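You operate a simulated robot arm through the tools that you are given. There is no shell and no other tool. Be economical: measure what you need, move in short steps, check, and stop when the job is done.

Carry out the task below with a simulated robot arm. There is one attempt and no reset: what you move stays moved.

TASK
Push the sliding box lid shut.
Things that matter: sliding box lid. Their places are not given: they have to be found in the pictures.

It is judged by the outcome, as a careful person would: the job done as asked, and still so three seconds after it is handed in. It fails if anything else is knocked over, pushed out of place, dropped, spilled or broken.

THE ROBOT
A 6-joint arm with a two-finger parallel gripper, fixed in place. Base frame: the origin is at the foot of the arm, x ahead of it, y to its left, z up; the work surface is at about z = 829. Lengths are in mm, angles in rad, forces in N, time in s.
With the tool pointing down near the work surface it reaches from about 260 to 680 mm from the base axis. Its first joint turns from -1.152 to 1.152 rad. Payload 2.9 kg.
Tool frame: the origin (TCP) lies between the finger pads and is the grasp point; the fingertips stand 30 mm ahead of it; z points along the fingers, y is the line along which they close. The gripper opens to 110 mm. The fingers are 20 mm wide and 10 mm thick; the gripper's body (48 by 112 mm) begins 55 mm behind the TCP.
Orientation is told as [roll, pitch, yaw] about the base's x, y, z axes, in that order, counted from this pose: with the fingers straight down and closing along the base's y, the tool's x points along the base's -x, its y along +y and its z along -z.

THE INTERFACE
- The arm moves only by the tool nudge_tool. Its argument "plan" is a list that holds one entry, the list of rows, each a list of 7 numbers: the turn, a rotation vector about the tool's x, y, z in rad, then the shift along the tool's x, y, z in mm, then the opening, from 0 (shut) to 1 (fully open). In form: [[[rx, ry, rz, dx, dy, dz, claw], ...]]. A call has 1 to 10 rows; each row shifts and turns the commanded pose from where the row before left it, along the tool's axes as they then stand. A row lasts 0.2 s, in which the tool goes at most 50 mm and 0.15 rad; a call with a longer step from one row to the next is refused whole, and so is a gripper value outside its range. A pose out of reach is approached as far as the arm can. The call stops where the force on the tool passes 40 N (or 10 N more than at its start, if that is more) or the arm is blocked; 0.2 s more then pass. The fingers move at their own pace (about 108 mm/s each) and stop on an object; they squeeze with about 26 N. The grip force told is the motor's: it shows also when the fingers shut on nothing. Time passes only in rows, and 0.2 s behind the last, so rows that do not move let the fingers close. It gives the time, the measured TCP pose, the force on the tool (base axes), the opening and the grip force at its end, in the units of the frame above (readings bear some noise).
- Cameras (640 x 400 px; columns grow to the right, rows downward): "scene" is fixed at [87.4, 469.2, 1358.1]; the picture's right is [-0.42, -0.91, 0.00], its down [-0.73, 0.33, -0.60] and it looks along [0.55, -0.25, -0.80] (base axes); focal length 350 px, centre (320, 200). "wrist" rides on the gripper at [-36, 0, -57] in the tool frame; the picture's right is [0.00, -1.00, 0.00], its down [0.97, 0.00, -0.24] and it looks along [0.24, 0.00, 0.97] (tool axes); focal length 218 px, centre (320, 200).
- capture(camera): a new picture of that camera. No time passes.
- pixel_to_xyz(camera, pixels): for up to 12 pixels [column, row] of the newest picture of that camera ("zoom" is the newest enlarged one), the place [x, y, z] in the base frame of the surface seen there, good to about 2 mm. No time passes.
- inspect(camera, box): a new picture of the part [left, top, right, bottom] of that camera's present view, enlarged. No time passes.
- finish_job(): hands the job in; it is judged then, once.

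Work in short steps. Measure before you move; look again where a grasp or a placing could have gone wrong, and mend it. You have 60 turns and 16 pictures in all, the two below and enlarged ones among them. Open the gripper and draw the arm clear of the work before you hand the job in, unless the task says otherwise; then end with one line.

The tools are called after ">>>" as name(argument=value, ...) on one line, values as JSON. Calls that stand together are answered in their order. nudge_tool: Moves the arm, as the interface text tells. Its arguments: {"type":"object","properties":{"plan":{"type":"array","items":{"type":"array","items":{"type":"array","items":{"type":"number"}}}}},"required":["plan"]} The other tools are called the same way: capture (camera) takes a picture; pixel_to_xyz (camera, pixels) gives the place of the surface under pixels of a picture; inspect (camera, box) takes an enlarged picture of a part of a camera's view; finish_job () hands the job in.

At the start:

```text
clock: 0.0
ee_pos: [279.8, 354.2, 1073.4]
tool_rot: [0.0, 0.001, -0.001]
ft_force: [1.3, -0.5, 0.0]
width: 109.9
grasp_force: 0.0
```

scene: 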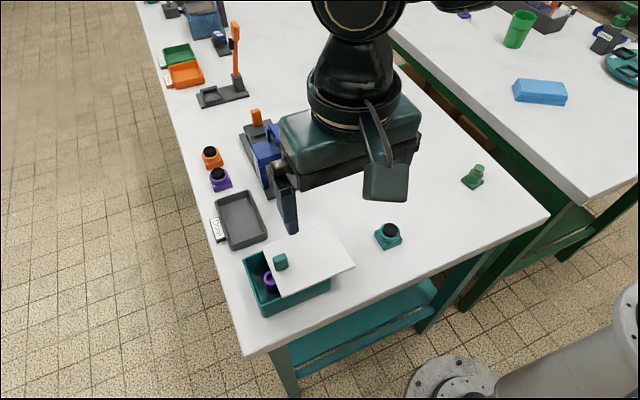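
wrist: 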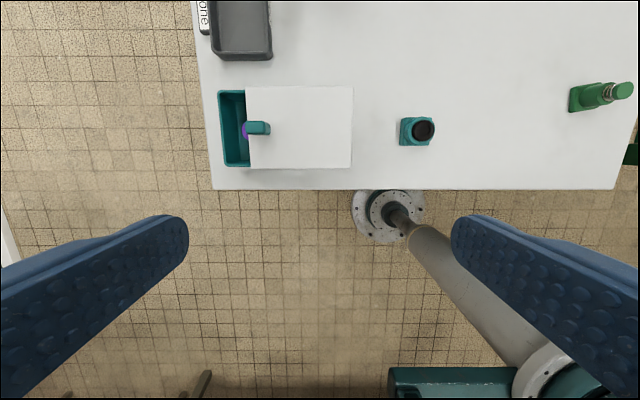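

The teal box with the white lid is near scene (290,275), and the lid's knob is at (280,261). I'll zoom in on it first.

>>> inspect(camera="scene", box=[220, 200, 380, 330])

>>> inspect(camera="wrist", box=[190, 60, 450, 200])

>>> pixel_to_xyz(camera="wrist", pixels=[[221, 93], [227, 164], [249, 90], [251, 165], [349, 90], [349, 164], [248, 128], [268, 128], [300, 128], [235, 130], [380, 130], [416, 130]])

>>> pixel_to_xyz(camera="scene", pixels=[[243, 260], [264, 316], [329, 291], [278, 297], [354, 265], [330, 226], [263, 251], [280, 257], [280, 266], [310, 260], [345, 275]])

```text
3.08 times, centred on (300, 265) of scene
```

zoom: 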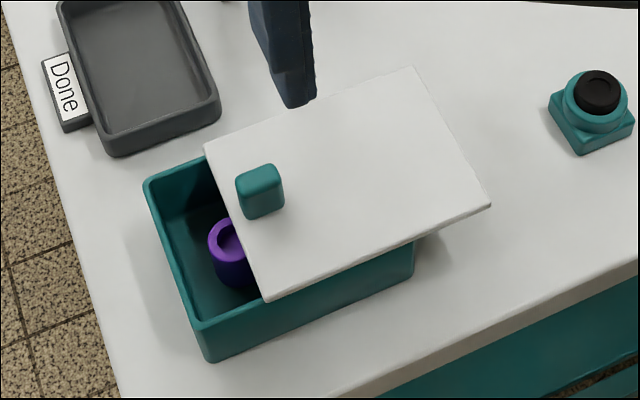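

```text
2.46 times, centred on (320, 130) of wrist
```

zoom: 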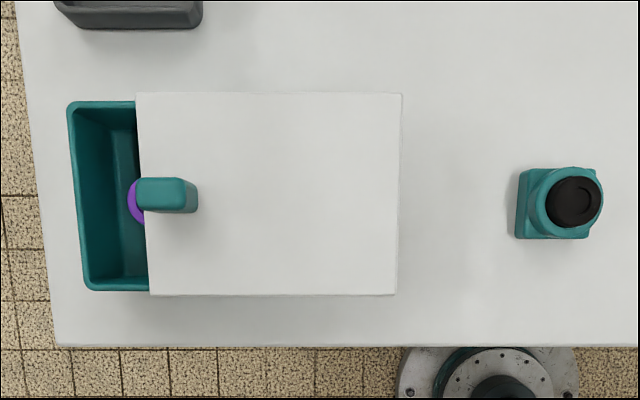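

```text
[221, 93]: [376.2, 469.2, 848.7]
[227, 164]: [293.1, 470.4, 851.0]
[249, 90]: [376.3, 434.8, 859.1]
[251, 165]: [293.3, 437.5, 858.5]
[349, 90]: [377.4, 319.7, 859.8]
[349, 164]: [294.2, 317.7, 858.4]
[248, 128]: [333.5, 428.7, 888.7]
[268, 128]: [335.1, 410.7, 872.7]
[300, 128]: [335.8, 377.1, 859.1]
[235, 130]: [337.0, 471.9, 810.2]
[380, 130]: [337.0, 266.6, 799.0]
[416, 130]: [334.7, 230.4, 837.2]
```

```text
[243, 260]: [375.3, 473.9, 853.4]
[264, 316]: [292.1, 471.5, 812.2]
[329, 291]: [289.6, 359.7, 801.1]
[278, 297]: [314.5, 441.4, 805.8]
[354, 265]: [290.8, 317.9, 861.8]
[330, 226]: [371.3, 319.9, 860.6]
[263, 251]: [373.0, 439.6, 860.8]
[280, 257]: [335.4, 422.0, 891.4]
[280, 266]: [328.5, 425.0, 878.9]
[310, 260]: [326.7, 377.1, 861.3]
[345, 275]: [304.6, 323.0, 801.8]
```

The lid (y≈318–438, top z≈860) has to slide about +37 mm in y. I'll measure the knob and the box rim more exactly.

>>> pixel_to_xyz(camera="zoom", pixels=[[70, 120], [84, 280], [77, 200], [73, 160], [192, 195], [175, 182], [175, 206], [150, 182], [150, 207], [185, 195], [399, 195], [142, 230]])

>>> pixel_to_xyz(camera="scene", pixels=[[274, 259], [289, 258], [282, 273], [287, 243], [277, 245], [290, 262], [256, 285], [322, 272], [323, 286], [323, 282]])

```text
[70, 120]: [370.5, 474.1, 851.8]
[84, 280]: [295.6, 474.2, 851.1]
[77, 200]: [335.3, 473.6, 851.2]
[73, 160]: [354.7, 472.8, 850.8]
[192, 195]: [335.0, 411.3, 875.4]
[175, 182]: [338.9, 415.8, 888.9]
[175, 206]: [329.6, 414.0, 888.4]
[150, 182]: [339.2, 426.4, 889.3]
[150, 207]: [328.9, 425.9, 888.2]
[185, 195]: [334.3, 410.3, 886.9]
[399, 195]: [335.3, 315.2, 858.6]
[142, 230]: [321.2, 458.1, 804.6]
```

```text
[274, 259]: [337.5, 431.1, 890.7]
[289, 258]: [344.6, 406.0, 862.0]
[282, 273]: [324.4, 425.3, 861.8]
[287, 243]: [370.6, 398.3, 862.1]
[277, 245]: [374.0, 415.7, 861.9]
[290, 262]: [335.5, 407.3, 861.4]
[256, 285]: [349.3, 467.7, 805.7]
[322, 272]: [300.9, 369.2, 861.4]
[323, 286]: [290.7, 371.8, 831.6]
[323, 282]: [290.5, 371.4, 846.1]
```

Knob: x 327–341, y 410–431, z 861–889. I'll shut the gripper, move to x=334, y=386, which is behind the knob, and go down to just above the lid.

>>> nudge_tool(plan=[[[0, 0, 0, -27, 16, 0, 0], [0, 0, 0, -27, 16, 0, 0], [0, 0, 0, 0, 0, 30, 0], [0, 0, 0, 0, 0, 30, 0], [0, 0, 0, 0, 0, 30, 0], [0, 0, 0, 0, 0, 30, 0], [0, 0, 0, 0, 0, 20, 0], [0, 0, 0, 0, 0, 0, 0]]])

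```text
clock: 1.8
ee_pos: [335.2, 386.1, 931.5]
tool_rot: [0.0, 0.002, 0.001]
ft_force: [0.4, -0.7, 0.0]
width: 0.0
grasp_force: 25.9
```

The arm is at z=931.5 with the tips at about 901. I'll go down 34 mm so the tips are about 6 mm above the lid.

>>> nudge_tool(plan=[[[0, 0, 0, 0, 0, 15, 0], [0, 0, 0, 0, 0, 12, 0], [0, 0, 0, 0, 0, 7, 0], [0, 0, 0, 0, 0, 0, 0]]])

>>> inspect(camera="scene", box=[220, 200, 380, 330])

```text
clock: 2.8
ee_pos: [333.9, 386.6, 898.6]
tool_rot: [0.0, 0.001, 0.0]
ft_force: [0.2, -0.1, -0.2]
width: 0.1
grasp_force: 25.9
```

```text
3.08 times, centred on (300, 265) of scene
```

zoom: 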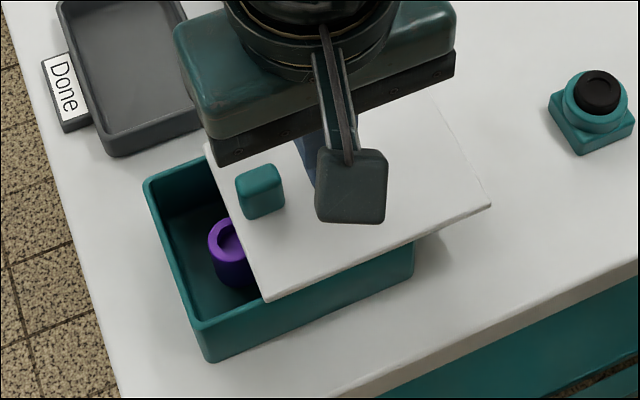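

The fingers are behind the knob and nothing has moved. I'll push +y in small steps, with contact expected at TCP y≈400.

>>> nudge_tool(plan=[[[0, 0, 0, 0, 6, 0, 0], [0, 0, 0, 0, 5, 0, 0], [0, 0, 0, 0, 4, 0, 0], [0, 0, 0, 0, 4, 0, 0], [0, 0, 0, 0, 4, 0, 0], [0, 0, 0, 0, 4, 0, 0], [0, 0, 0, 0, 0, 0, 0]]])

>>> inspect(camera="scene", box=[220, 200, 380, 330])

```text
clock: 4.4
ee_pos: [335.0, 413.7, 899.1]
tool_rot: [0.001, 0.002, 0.001]
ft_force: [0.0, -0.4, 0.5]
width: 0.0
grasp_force: 26.3
```

```text
3.08 times, centred on (300, 265) of scene
```

zoom: 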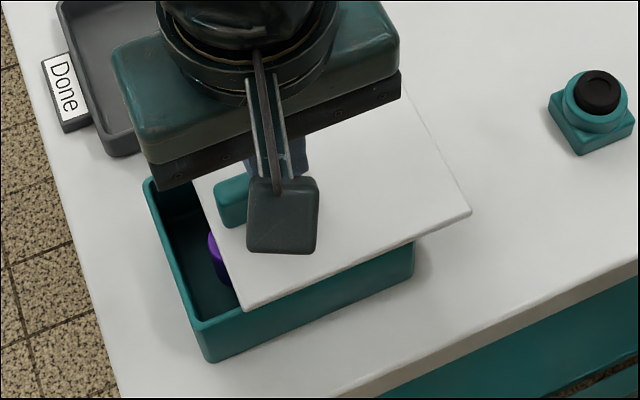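

The lid slides straight and the box stays put. I'll measure the remaining gap.

>>> pixel_to_xyz(camera="zoom", pixels=[[466, 210], [440, 160], [245, 303], [212, 230], [228, 268], [150, 190], [180, 285], [198, 340]])

```text
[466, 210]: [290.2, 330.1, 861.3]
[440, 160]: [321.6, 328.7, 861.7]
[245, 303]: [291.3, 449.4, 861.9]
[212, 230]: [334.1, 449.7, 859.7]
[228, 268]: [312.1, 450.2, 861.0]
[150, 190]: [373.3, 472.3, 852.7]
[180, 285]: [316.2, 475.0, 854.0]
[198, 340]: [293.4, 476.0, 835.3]
```

The lid's front edge is at y≈450 and the rim at ≈475. I'll push 20 mm more, then check.

>>> nudge_tool(plan=[[[0, 0, 0, 0, 4, 0, 0], [0, 0, 0, 0, 4, 0, 0], [0, 0, 0, 0, 4, 0, 0], [0, 0, 0, 0, 4, 0, 0], [0, 0, 0, 0, 4, 0, 0], [0, 0, 0, 0, 0, 0, 0]]])

>>> inspect(camera="scene", box=[220, 200, 380, 330])

>>> pixel_to_xyz(camera="zoom", pixels=[[435, 210], [430, 200], [440, 215], [215, 310], [200, 280], [190, 250], [180, 290], [170, 260]])

```text
clock: 5.8
ee_pos: [334.4, 431.5, 898.4]
tool_rot: [-0.001, 0.003, -0.001]
ft_force: [0.2, 0.1, -0.1]
width: 0.0
grasp_force: 25.8
```

```text
3.08 times, centred on (300, 265) of scene
```

zoom: 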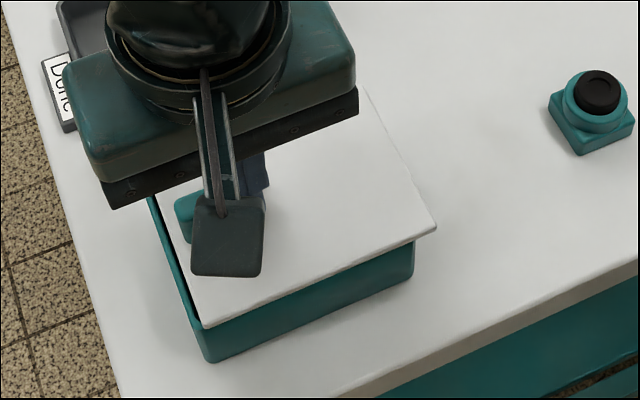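

```text
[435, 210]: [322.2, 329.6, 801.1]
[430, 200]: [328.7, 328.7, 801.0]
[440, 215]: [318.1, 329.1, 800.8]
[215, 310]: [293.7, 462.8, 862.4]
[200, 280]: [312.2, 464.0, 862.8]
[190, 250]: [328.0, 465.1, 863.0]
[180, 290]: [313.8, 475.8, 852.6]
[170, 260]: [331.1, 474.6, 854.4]
```

The lid's front edge is now at about 469, leaving ~6 mm. I'll push 5 mm more in small steps, watching the force.

>>> nudge_tool(plan=[[[0, 0, 0, 0, 2, 0, 0], [0, 0, 0, 0, 2, 0, 0], [0, 0, 0, 0, 1, 0, 0], [0, 0, 0, 0, 0, 0, 0]]])

>>> inspect(camera="scene", box=[220, 220, 360, 330])

```text
clock: 6.8
ee_pos: [334.0, 437.4, 898.5]
tool_rot: [0.0, 0.003, 0.001]
ft_force: [-0.1, 1.1, -0.3]
width: 0.1
grasp_force: 26.1
```

```text
3.64 times, centred on (290, 275) of scene
```

zoom: 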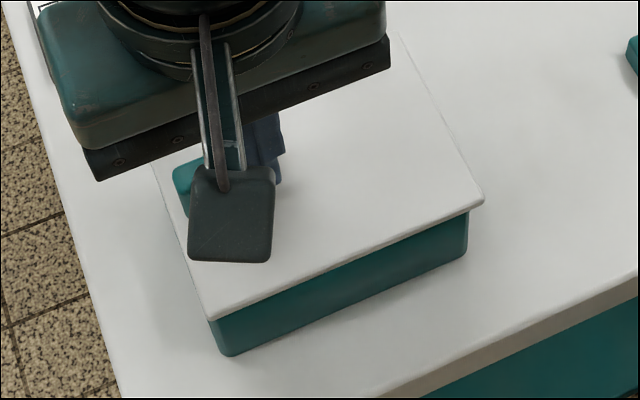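

The lid looks nearly flush. I'll measure its edges against the box's end wall.

>>> pixel_to_xyz(camera="zoom", pixels=[[481, 198], [470, 178], [460, 160], [207, 312], [195, 280], [180, 240], [217, 335], [214, 328], [466, 235], [467, 220], [464, 225]])

```text
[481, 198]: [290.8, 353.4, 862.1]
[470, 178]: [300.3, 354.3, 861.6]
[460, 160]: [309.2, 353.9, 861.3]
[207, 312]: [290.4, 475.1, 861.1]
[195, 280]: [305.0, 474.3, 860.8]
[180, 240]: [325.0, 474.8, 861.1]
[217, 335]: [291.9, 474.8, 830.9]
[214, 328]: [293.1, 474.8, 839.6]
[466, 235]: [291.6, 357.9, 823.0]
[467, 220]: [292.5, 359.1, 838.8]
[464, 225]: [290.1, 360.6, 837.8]
```

The front edges line up within about 1 mm, and the rear may still overhang by ~2 mm. I'll push another 2 mm gently to see whether there is a stop.

>>> nudge_tool(plan=[[[0, 0, 0, 0, 1, 0, 0], [0, 0, 0, 0, 1, 0, 0], [0, 0, 0, 0, 0, 0, 0]]])

```text
clock: 7.6
ee_pos: [334.7, 439.6, 898.7]
tool_rot: [-0.001, 0.0, 0.0]
ft_force: [-0.1, -0.4, 0.6]
width: 0.3
grasp_force: 26.5
```

No stop was felt. I'll back off 6 mm, raise the arm and move it clear to measure.

>>> nudge_tool(plan=[[[0, 0, 0, 0, -6, 0, 0], [0, 0, 0, 0, 0, -20, 0], [0, 0, 0, 0, 0, -40, 0], [0, 0, 0, 0, 0, -40, 0], [0, 0, 0, 0, 0, -40, 0], [0, 0, 0, 0, -40, -30, 0.5], [0, 0, 0, 20, -40, 0, 1], [0, 0, 0, 20, 0, 0, 1], [0, 0, 0, 0, 0, 0, 1]]])

>>> inspect(camera="scene", box=[220, 220, 360, 330])

>>> inspect(camera="wrist", box=[190, 40, 390, 165])

```text
clock: 9.6
ee_pos: [294.3, 353.3, 1068.6]
tool_rot: [-0.001, 0.002, 0.0]
ft_force: [0.6, 0.4, 0.2]
width: 110.1
grasp_force: 0.0
```

```text
3.64 times, centred on (290, 275) of scene
```

zoom: 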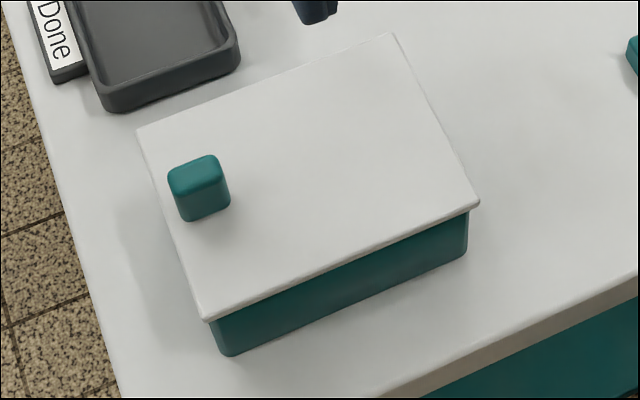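

```text
3.20 times, centred on (290, 102) of wrist
```

zoom: 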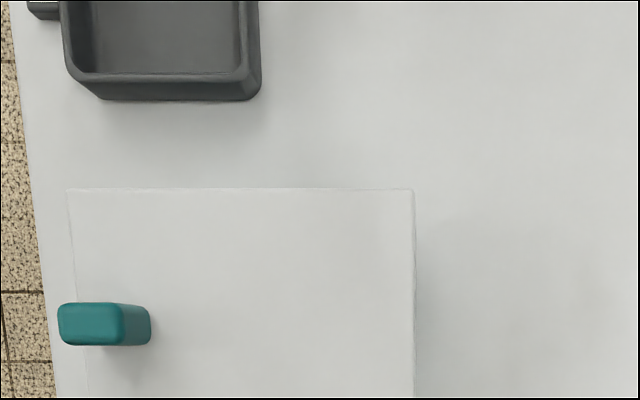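

The lid covers the box fully. I'll check the lid's ends against the box's ends once more.

>>> capture(camera="scene")

>>> pixel_to_xyz(camera="scene", pixels=[[350.5, 275], [348, 270], [345, 266], [277, 307], [272, 296], [267, 284], [281, 313], [279, 310], [347.5, 285], [347.5, 281], [346, 283]])

>>> pixel_to_xyz(camera="zoom", pixels=[[72, 215], [70, 230], [74, 240], [411, 215], [411, 240], [412, 280]])

```text
5 pictures are left
```

scene: 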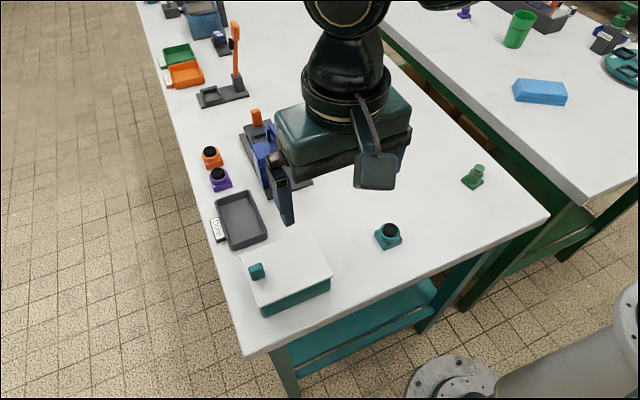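

```text
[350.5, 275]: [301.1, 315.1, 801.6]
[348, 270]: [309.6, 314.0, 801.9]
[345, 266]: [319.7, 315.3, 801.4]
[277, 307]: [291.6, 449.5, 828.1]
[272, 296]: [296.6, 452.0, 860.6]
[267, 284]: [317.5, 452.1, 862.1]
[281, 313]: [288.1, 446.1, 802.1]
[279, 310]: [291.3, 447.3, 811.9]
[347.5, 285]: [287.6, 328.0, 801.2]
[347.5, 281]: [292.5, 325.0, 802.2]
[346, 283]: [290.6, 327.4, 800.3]
```

```text
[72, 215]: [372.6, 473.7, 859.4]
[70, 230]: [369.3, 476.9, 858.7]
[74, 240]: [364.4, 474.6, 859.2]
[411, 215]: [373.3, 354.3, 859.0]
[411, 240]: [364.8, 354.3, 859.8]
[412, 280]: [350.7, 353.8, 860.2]
```

I'll re-measure with the correct scene pixels: lid corners near (333,276) and (258,307), box ends near (330,284) and (262,313).

>>> pixel_to_xyz(camera="scene", pixels=[[329.5, 282], [330, 284], [330.5, 286], [330, 288], [331.5, 275], [329, 270], [258, 306.5], [255, 298], [260, 310], [261, 312], [262, 314], [263, 315.5]])

```text
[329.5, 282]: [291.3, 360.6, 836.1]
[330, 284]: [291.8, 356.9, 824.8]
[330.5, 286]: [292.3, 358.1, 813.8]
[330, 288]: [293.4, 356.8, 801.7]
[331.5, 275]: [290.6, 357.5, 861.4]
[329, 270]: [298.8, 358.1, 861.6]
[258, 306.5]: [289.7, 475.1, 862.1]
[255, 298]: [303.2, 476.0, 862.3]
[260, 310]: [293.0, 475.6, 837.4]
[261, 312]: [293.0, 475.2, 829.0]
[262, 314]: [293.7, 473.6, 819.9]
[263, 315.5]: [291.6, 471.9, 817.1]
```

The lid spans y≈354–477 and the box y≈356–476, so it is centred and fully shut. Nothing else has moved, and the arm is clear with the gripper open, so I'll hand it in.

>>> finish_job()

```text
The job is handed in.
```

The sliding lid is pushed shut, covering the box end to end to within about 2 mm, and nothing else was moved.
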